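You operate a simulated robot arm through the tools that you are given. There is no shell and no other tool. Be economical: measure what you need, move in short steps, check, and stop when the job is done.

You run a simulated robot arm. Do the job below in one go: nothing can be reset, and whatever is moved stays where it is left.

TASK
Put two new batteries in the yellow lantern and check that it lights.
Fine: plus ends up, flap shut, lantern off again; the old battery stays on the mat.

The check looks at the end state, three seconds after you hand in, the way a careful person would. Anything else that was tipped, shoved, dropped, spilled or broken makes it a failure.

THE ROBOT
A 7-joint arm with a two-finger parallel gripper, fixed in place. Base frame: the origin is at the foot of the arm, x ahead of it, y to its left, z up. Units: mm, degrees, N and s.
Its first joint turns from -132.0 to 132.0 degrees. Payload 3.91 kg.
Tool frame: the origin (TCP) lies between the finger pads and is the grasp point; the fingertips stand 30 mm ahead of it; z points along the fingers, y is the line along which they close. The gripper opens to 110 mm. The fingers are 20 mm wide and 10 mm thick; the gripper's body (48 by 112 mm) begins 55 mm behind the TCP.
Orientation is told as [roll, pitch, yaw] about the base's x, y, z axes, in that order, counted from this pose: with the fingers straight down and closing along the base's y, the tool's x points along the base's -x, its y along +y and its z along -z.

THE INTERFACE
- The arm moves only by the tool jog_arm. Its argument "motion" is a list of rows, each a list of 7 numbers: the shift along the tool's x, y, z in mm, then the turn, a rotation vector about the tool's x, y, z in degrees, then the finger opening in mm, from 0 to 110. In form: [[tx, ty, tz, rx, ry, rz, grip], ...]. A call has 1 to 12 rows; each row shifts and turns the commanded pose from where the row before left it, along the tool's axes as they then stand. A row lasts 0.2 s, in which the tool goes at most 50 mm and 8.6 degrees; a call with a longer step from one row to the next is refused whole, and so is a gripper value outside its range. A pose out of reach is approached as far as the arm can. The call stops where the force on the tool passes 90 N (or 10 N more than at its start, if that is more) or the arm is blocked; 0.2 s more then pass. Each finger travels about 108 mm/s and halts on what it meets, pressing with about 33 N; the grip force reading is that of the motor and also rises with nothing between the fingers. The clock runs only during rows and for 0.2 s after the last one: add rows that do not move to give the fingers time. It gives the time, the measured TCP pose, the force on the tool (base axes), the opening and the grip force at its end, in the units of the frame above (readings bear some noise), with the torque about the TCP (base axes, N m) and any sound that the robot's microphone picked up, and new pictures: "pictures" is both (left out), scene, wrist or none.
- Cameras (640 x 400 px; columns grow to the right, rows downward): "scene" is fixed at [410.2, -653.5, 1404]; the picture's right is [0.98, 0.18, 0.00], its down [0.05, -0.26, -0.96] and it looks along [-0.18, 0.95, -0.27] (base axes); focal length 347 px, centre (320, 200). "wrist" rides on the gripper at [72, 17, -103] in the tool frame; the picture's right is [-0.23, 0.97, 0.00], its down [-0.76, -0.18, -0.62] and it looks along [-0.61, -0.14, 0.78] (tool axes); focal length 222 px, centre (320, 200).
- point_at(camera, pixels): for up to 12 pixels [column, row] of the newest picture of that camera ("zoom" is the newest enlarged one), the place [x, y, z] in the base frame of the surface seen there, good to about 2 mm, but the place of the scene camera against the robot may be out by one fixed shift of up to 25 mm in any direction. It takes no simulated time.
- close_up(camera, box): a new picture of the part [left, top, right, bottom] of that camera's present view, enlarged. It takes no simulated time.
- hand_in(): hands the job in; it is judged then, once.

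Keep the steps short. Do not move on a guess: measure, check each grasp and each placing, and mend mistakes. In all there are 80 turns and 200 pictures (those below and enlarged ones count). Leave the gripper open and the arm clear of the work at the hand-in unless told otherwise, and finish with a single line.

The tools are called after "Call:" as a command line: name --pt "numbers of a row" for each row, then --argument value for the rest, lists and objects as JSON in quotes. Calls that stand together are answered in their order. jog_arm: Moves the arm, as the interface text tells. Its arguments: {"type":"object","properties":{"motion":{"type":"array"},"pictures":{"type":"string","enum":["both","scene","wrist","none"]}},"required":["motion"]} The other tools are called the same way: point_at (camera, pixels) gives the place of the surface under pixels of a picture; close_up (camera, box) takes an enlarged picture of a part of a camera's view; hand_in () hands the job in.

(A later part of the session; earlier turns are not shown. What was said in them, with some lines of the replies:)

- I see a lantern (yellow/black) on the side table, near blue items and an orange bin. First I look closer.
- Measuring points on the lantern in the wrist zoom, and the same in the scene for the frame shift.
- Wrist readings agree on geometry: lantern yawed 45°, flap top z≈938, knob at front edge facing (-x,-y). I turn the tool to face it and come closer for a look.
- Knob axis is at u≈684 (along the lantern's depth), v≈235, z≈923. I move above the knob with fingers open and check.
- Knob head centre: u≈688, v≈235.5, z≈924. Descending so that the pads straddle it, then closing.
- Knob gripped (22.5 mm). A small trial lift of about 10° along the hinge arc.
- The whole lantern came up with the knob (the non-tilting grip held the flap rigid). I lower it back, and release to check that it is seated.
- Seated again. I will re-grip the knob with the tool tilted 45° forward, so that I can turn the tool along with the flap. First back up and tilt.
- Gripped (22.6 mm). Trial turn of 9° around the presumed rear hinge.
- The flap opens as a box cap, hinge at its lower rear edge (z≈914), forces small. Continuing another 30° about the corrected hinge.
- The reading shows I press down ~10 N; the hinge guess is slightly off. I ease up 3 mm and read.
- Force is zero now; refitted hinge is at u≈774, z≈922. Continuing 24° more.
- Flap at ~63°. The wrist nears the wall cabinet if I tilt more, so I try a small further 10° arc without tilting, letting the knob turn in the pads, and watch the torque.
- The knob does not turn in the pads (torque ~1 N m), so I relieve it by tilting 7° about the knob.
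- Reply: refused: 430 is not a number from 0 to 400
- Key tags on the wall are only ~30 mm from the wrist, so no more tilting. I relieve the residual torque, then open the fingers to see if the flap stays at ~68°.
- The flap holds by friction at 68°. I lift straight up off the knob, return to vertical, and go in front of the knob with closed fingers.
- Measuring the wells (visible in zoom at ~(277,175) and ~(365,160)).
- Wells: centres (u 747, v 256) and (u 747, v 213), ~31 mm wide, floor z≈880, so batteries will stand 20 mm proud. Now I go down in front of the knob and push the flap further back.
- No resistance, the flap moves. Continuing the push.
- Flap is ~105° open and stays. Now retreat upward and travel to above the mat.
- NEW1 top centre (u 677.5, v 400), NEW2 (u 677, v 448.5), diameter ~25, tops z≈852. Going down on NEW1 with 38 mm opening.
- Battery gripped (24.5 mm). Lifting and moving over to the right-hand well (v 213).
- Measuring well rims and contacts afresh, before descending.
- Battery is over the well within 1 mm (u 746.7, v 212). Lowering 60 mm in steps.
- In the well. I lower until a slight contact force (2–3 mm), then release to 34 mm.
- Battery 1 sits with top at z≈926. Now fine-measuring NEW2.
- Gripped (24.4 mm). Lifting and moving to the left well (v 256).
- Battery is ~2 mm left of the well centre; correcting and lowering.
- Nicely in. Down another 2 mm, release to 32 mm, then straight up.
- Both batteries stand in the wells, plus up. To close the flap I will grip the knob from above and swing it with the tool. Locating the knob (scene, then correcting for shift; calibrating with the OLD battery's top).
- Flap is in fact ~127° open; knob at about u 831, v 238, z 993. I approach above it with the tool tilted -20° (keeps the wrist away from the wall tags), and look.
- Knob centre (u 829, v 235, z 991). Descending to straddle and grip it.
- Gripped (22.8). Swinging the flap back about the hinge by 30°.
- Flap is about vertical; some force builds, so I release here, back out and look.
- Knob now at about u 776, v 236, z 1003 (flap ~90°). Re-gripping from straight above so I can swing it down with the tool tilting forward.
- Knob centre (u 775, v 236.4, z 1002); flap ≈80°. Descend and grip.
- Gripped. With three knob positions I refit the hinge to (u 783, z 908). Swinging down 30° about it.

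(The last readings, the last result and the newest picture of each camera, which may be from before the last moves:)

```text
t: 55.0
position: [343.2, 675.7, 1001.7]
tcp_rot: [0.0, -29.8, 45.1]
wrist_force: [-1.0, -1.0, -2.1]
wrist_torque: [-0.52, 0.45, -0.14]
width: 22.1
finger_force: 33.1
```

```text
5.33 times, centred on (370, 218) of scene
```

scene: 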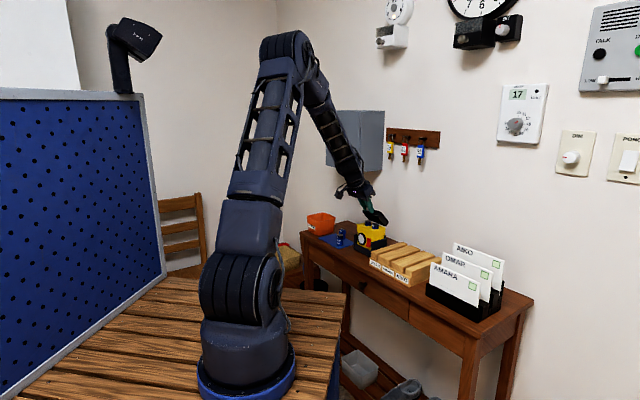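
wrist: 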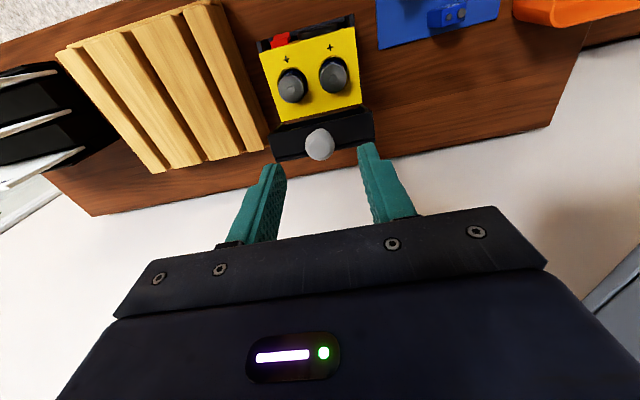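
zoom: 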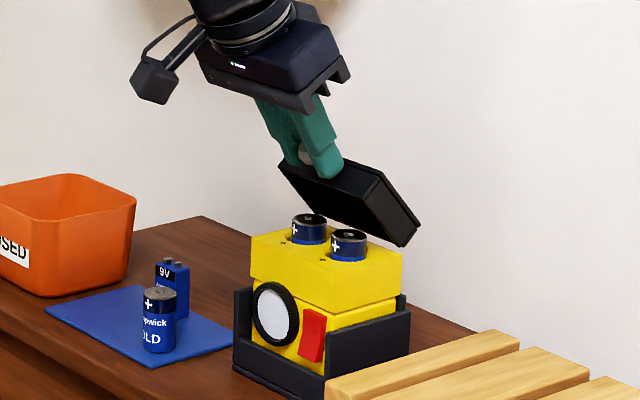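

Good; refit hinge (783.6, 911). Another 30°.

Call:
jog_arm --pt "11.46 0 1.5 0 -6 0 15" --pt "11.46 0 1.5 0 -6 0 15" --pt "11.46 0 1.5 0 -6 0 15" --pt "11.46 0 1.5 0 -6 0 15" --pt "11.46 0 1.5 0 -6 0 15" --pictures "scene"

Call:
close_up --camera "scene" --box '[335, 180, 405, 255]'

```text
t: 56.2
position: [316.2, 652.8, 961.4]
tcp_rot: [1.4, -56.6, 44.9]
wrist_force: [3.2, -4.7, -4.6]
wrist_torque: [-0.55, 0.12, -0.12]
width: 22.9
finger_force: 33.2
out of reach, approached as far as the arm can: row 5
```

scene: 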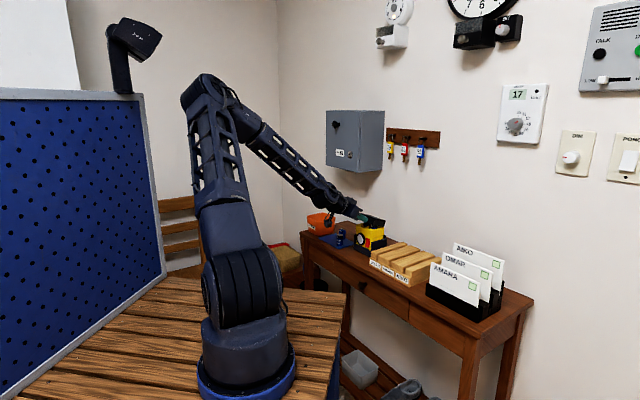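

```text
5.33 times, centred on (370, 218) of scene
```

zoom: 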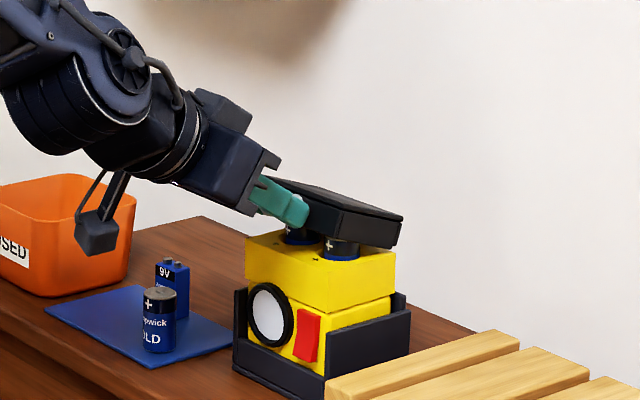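

Flap ~18° from shut; reach limit here. Releasing, backing out, turning the tool upright with closed fingers.

Call:
jog_arm --pt "0 0 0 0 0 0 28" --pt "0 0 0 0 0 0 40" --pt "0 0 -25 0 0 0 40" --pt "0 0 -30 0 0 0 40" --pt "-20 0 0 0 7.5 0 40" --pt "-20 0 0 0 7.5 0 40" --pt "0 0 0 0 7.5 0 40" --pt "0 0 0 0 7.5 0 40" --pt "0 0 0 0 7.5 0 40" --pt "0 0 0 0 7.5 0 40" --pt "0 0 0 0 7.5 0 0" --pt "0 0 0 0 7.5 0 0"

Call:
close_up --camera "scene" --box '[335, 180, 405, 255]'

```text
t: 58.8
position: [299.6, 638.0, 1024.5]
tcp_rot: [1.0, 3.3, 46.3]
wrist_force: [-1.2, 0.1, 0.6]
wrist_torque: [0.0, -0.06, 0.01]
width: 0.1
finger_force: 33.1
```

scene: 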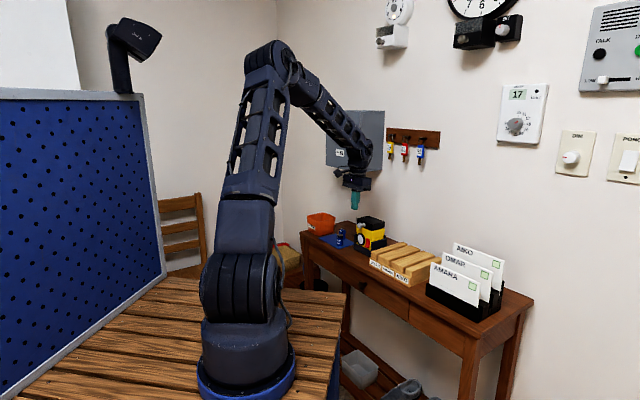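
wrist: 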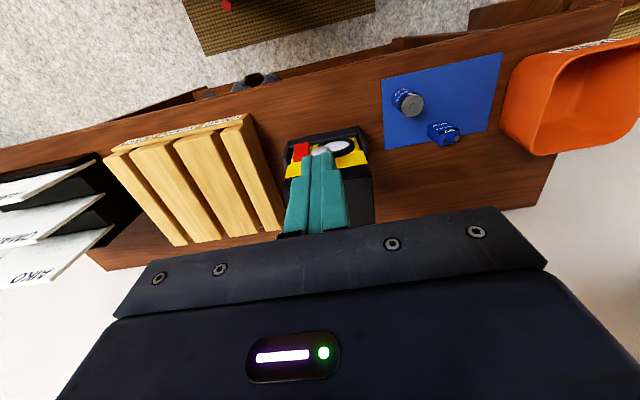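

```text
5.33 times, centred on (370, 218) of scene
```

zoom: 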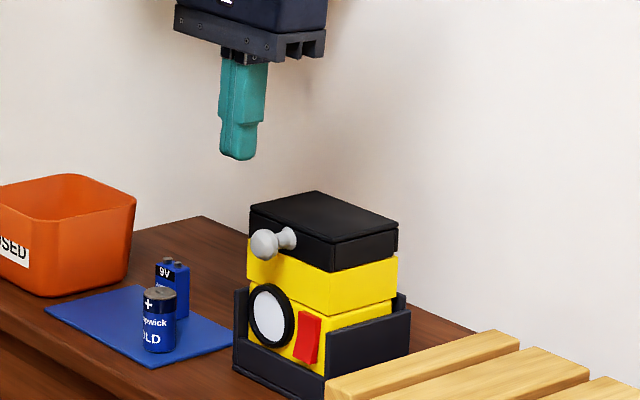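

The flap dropped shut by itself. I straighten the tool, step back, and look at the front: flap seating and the red rocker.

Call:
jog_arm --pt "30 0 0 1 -3.3 1.3 0" --pt "40 0 0 0 0 0 0" --pt "0 0 0 0 -7 0 0" --pt "0 0 0 0 -8 0 0" --pt "0 0 10 0 -8 0 0" --pt "0 0 0 0 -7 0 0" --pt "0 0 0 0 0 0 0"

Call:
close_up --camera "scene" --box '[358, 210, 390, 252]'

Call:
close_up --camera "wrist" --box '[240, 60, 400, 180]'

```text
t: 60.4
position: [252.6, 589.5, 1017.3]
tcp_rot: [0.0, -30.0, 45.0]
wrist_force: [0.6, 0.2, 0.9]
wrist_torque: [0.01, 0.01, 0.01]
width: 0.2
finger_force: 33.0
```

scene: 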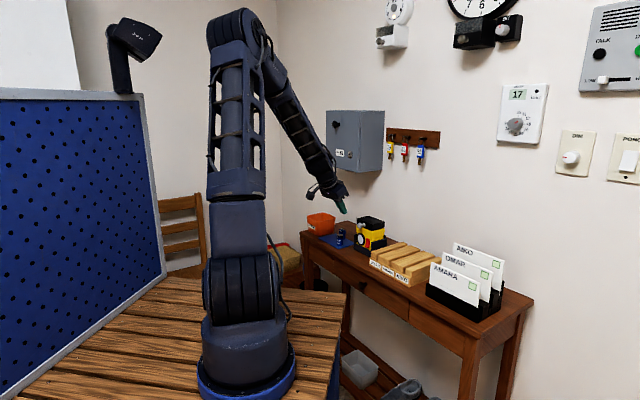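
wrist: 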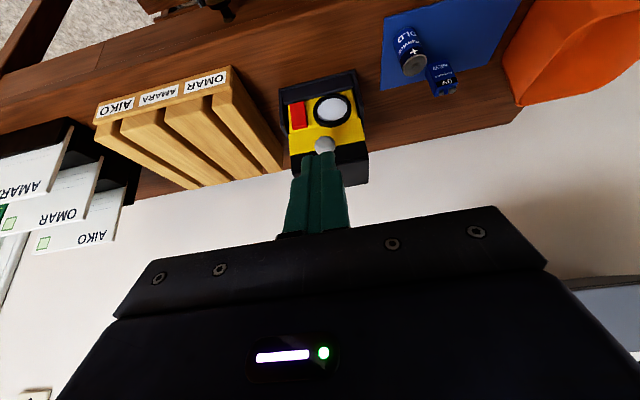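

```text
9.52 times, centred on (374, 231) of scene
```

zoom: 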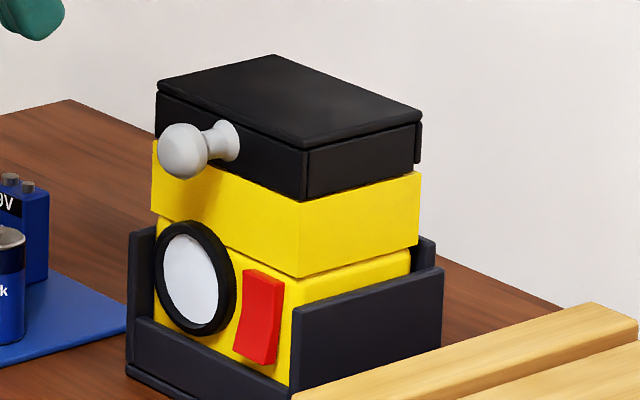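

```text
3.33 times, centred on (320, 120) of wrist
```

zoom: 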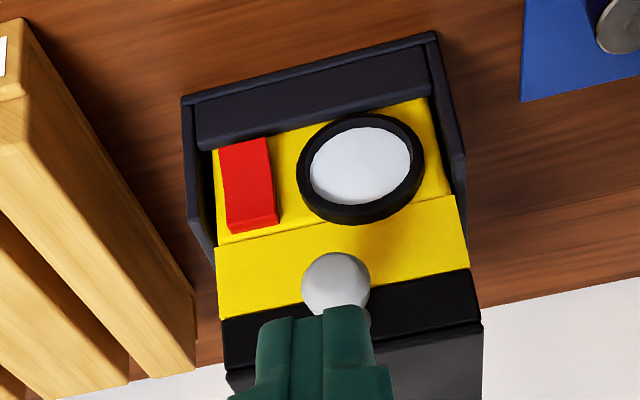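

Flap is flush. Measuring the rocker's profile along its length (zoom from (245,150) to (253,222)) and nearby front face, plus flap.

Call:
point_at --camera "zoom" --pixels '[[243, 145], [245, 160], [247, 175], [249, 190], [251, 205], [252, 215], [254, 226], [225, 185], [272, 185], [290, 200], [285, 150], [300, 350]]'

Call:
point_at --camera "wrist" --pixels '[[362, 155], [292, 172], [355, 180], [300, 155], [325, 141]]'

```text
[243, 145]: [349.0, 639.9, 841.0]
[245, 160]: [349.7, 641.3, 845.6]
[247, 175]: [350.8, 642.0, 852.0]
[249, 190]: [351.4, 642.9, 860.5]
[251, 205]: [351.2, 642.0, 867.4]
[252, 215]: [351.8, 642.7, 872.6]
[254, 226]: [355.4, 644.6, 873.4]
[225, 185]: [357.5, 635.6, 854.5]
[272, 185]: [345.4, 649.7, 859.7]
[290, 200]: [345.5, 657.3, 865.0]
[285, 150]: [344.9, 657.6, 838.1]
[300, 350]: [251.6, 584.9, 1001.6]
```

```text
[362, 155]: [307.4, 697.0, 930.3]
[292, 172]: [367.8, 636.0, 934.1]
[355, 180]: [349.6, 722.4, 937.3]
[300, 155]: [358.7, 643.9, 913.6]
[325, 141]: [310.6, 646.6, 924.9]
```

Rocker: bottom end protrudes most (u≈699 vs. top ≈703, face 709), v≈206, z 840–874. So it is "top pressed" = off now; pressing the bottom should switch on. Checking neighbouring obstacles (cradle walls, slotted box).

Call:
point_at --camera "wrist" --pixels '[[232, 72], [281, 165], [230, 100], [262, 170], [280, 100], [355, 78], [318, 92], [290, 105], [357, 95], [318, 112], [333, 126]]'

Call:
close_up --camera "wrist" --box '[270, 70, 370, 150]'

```text
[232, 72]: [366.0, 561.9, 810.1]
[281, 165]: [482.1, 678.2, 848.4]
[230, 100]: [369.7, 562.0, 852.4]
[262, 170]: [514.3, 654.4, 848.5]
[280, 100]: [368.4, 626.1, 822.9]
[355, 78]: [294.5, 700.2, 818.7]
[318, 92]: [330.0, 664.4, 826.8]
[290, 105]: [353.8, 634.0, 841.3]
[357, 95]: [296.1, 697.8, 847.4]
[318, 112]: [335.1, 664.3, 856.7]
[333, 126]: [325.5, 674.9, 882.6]
```

```text
5.00 times, centred on (320, 110) of wrist
```

zoom: 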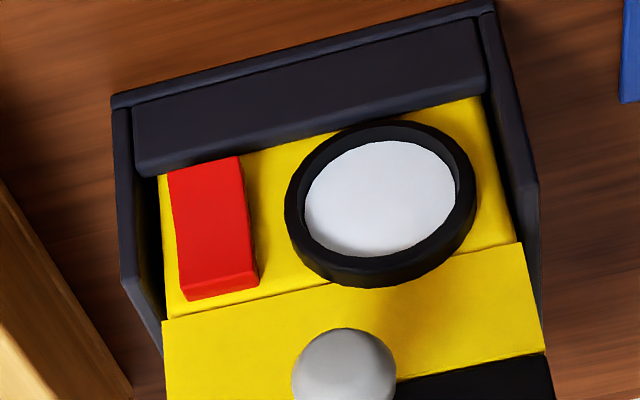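

Clear. I move the closed fingertips to 10 mm in front of the rocker's lower end, tool tilted -45°.

Call:
jog_arm --pt "0 -16 0 0 -7.5 0 0" --pt "0 -16.2 0 0 -7.5 0 0" --pt "15.9 0 39.3 0 0 0 0" --pt "15.9 0 39.3 0 0 0 0" --pt "15.9 0 39.3 0 0 0 0" --pt "8 0 19 0 0 0 0" --pt "7.9 0 20 0 0 0 0" --pt "0 0 0 0 0 0 0"

Call:
close_up --camera "wrist" --box '[250, 50, 390, 180]'

Call:
close_up --camera "scene" --box '[350, 205, 395, 255]'

```text
t: 62.2
position: [317.9, 614.8, 860.7]
tcp_rot: [-0.1, -45.0, 44.9]
wrist_force: [0.8, -0.4, -0.2]
wrist_torque: [-0.01, -0.03, -0.03]
width: 0.0
finger_force: 32.8
out of reach, approached as far as the arm can: row 2
```

scene: 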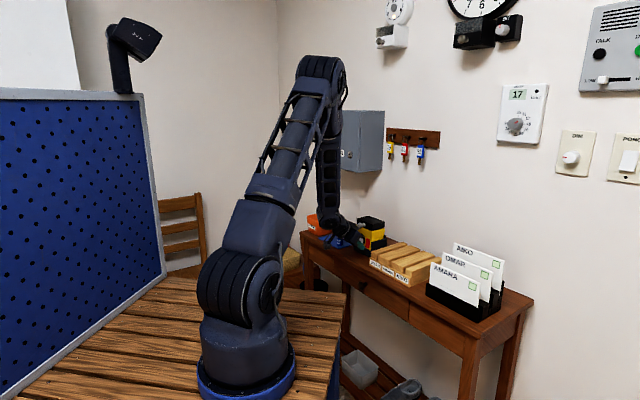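
wrist: 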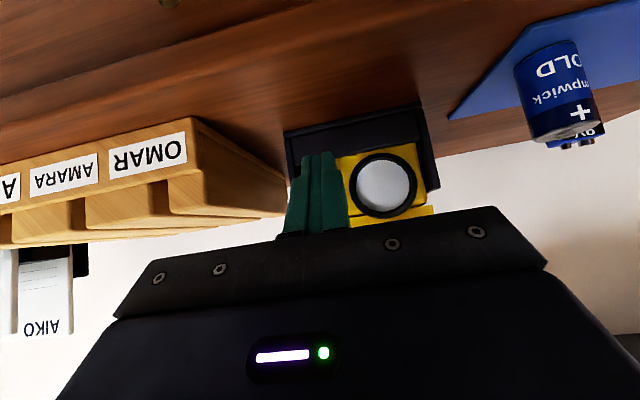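

```text
3.08 times, centred on (320, 115) of wrist
```

zoom: 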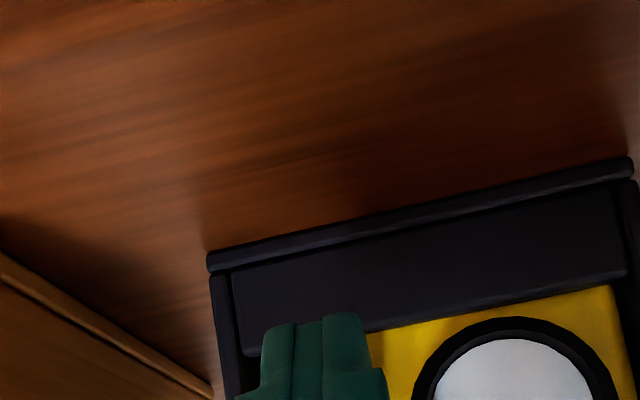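

```text
8.00 times, centred on (372, 230) of scene
```

zoom: 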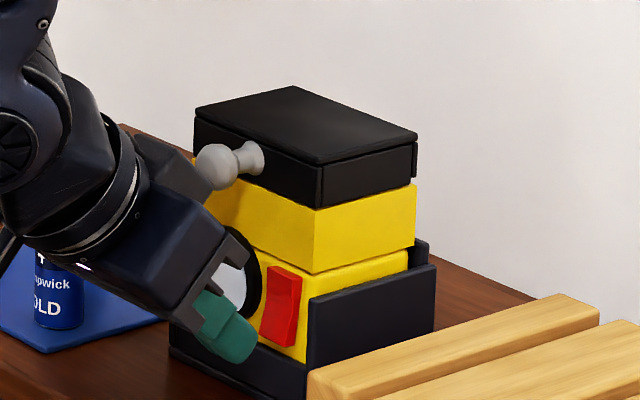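

Fingers at v≈210; shift 4 mm right, then push in +u slowly until contact.

Call:
jog_arm --pt "0 -4 0 0 0 0 0" --pt "-2.8 0 2.8 0 0 0 0" --pt "-2.8 0 2.8 0 0 0 0" --pt "-1.8 0 1.8 0 0 0 0" --pt "-1.4 0 1.4 0 0 0 0" --pt "-1.4 0 1.4 0 0 0 0" --pictures "wrist"

Call:
close_up --camera "scene" --box '[350, 205, 395, 255]'

```text
t: 63.6
position: [332.9, 622.1, 860.6]
tcp_rot: [-0.1, -45.0, 45.0]
wrist_force: [-2.2, -2.5, -0.4]
wrist_torque: [-0.04, -0.02, -0.01]
width: 0.0
finger_force: 32.9
```

wrist: 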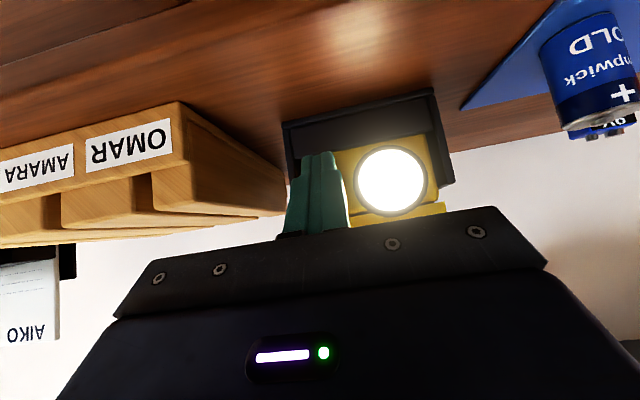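

```text
8.00 times, centred on (372, 230) of scene
```

zoom: 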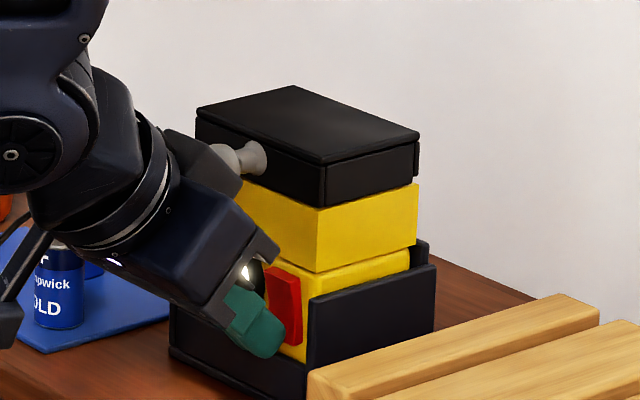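

The lamp lights. Now back off 12 mm, rise 21 mm to the rocker's upper end and press there to switch off.

Call:
jog_arm --pt "4.2 0 -4.2 0 0 0 0" --pt "4.3 0 -4.3 0 0 0 0" --pt "-7.6 0 -7.6 0 0 0 0" --pt "-7.6 0 -7.6 0 0 0 0" --pt "0 0 0 0 0 0 0" --pictures "wrist"

Call:
close_up --camera "scene" --box '[350, 205, 395, 255]'

```text
t: 64.8
position: [323.7, 614.9, 882.1]
tcp_rot: [-0.1, -45.0, 45.0]
wrist_force: [0.5, -0.3, -0.8]
wrist_torque: [0.02, 0.0, 0.0]
width: 0.2
finger_force: 33.3
```

wrist: 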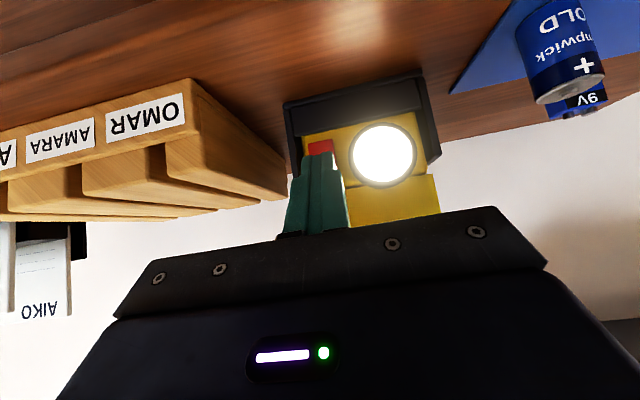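

```text
8.00 times, centred on (372, 230) of scene
```

zoom: 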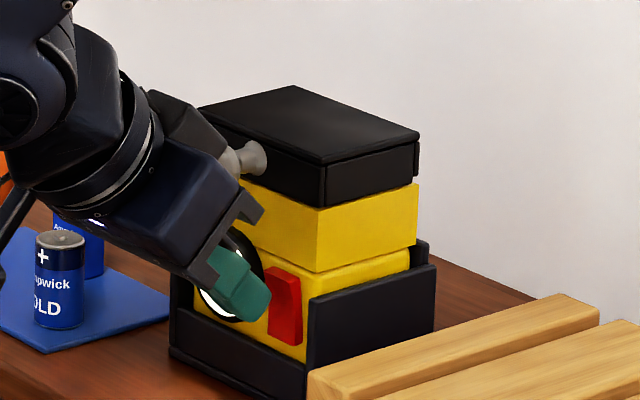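

Lamp stays on. Now pushing in at the upper end.

Call:
jog_arm --pt "-2.1 0 2.1 0 0 0 0" --pt "-2.1 0 2.1 0 0 0 0" --pt "-1.4 0 1.4 0 0 0 0" --pt "-1.4 0 1.4 0 0 0 0" --pt "-1.2 0 1.2 0 0 0 0" --pictures "wrist"

```text
t: 66.0
position: [332.3, 622.4, 880.8]
tcp_rot: [-0.1, -45.0, 45.0]
wrist_force: [-0.8, -0.5, -1.1]
wrist_torque: [0.01, 0.01, -0.02]
width: 0.2
finger_force: 32.8
```

wrist: 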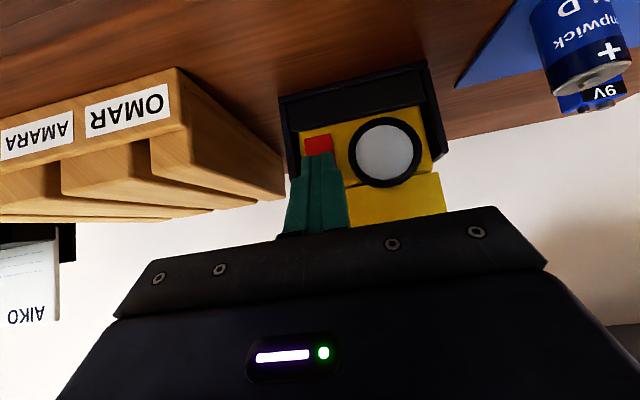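

Lamp is off. Backing off away from the lantern and up, opening the gripper.

Call:
jog_arm --pt "6 0 -6 0 0 0 0" --pt "8 0 -25 0 0 0 0" --pt "0 0 -45 0 0 0 0" --pt "-10 0 -45 0 0 0 30" --pt "-10 0 -45 0 7.5 0 60" --pt "0 0 -20 0 7.5 0 60" --pt "0 0 0 0 7.5 0 60" --pt "0 0 0 0 7.5 0 60" --pt "0 0 0 0 0 0 60"

Call:
close_up --camera "scene" --box '[310, 195, 410, 260]'

Call:
close_up --camera "wrist" --box '[250, 30, 500, 190]'

```text
t: 68.0
position: [243.5, 534.2, 1019.4]
tcp_rot: [-0.1, -14.9, 44.9]
wrist_force: [0.2, 0.2, -0.2]
wrist_torque: [0.01, 0.0, 0.02]
width: 60.1
finger_force: 0.1
```

scene: 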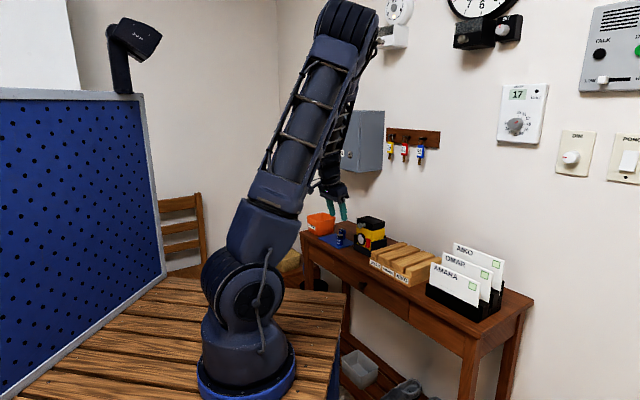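
wrist: 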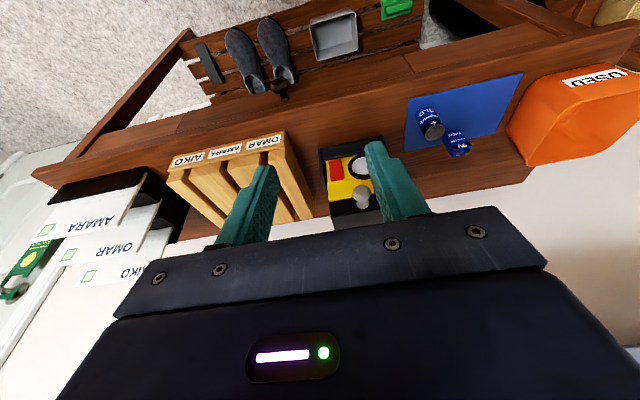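

```text
6.15 times, centred on (360, 228) of scene
```

zoom: 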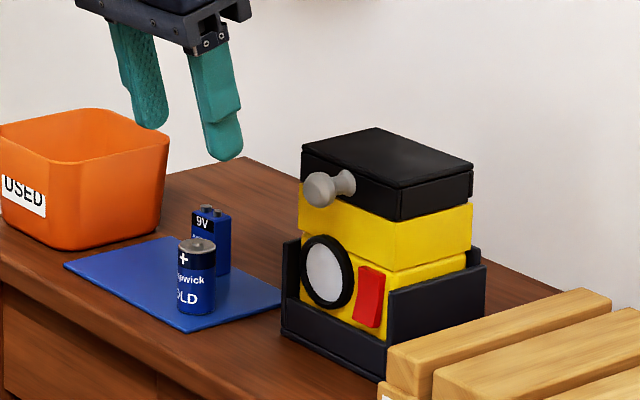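

```text
2.50 times, centred on (375, 110) of wrist
```

zoom: 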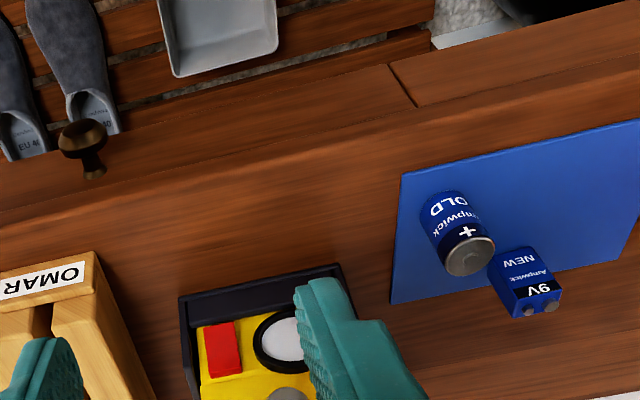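

Everything is in order: flap shut, lamp off, OLD and 9V on the mat, arm clear, gripper open. Handing in.

Call:
hand_in

```text
The job is handed in.
```

The lantern has two new batteries in it, plus ends up; it lit when switched on and is now off with the flap shut, and the old battery is still on the mat.
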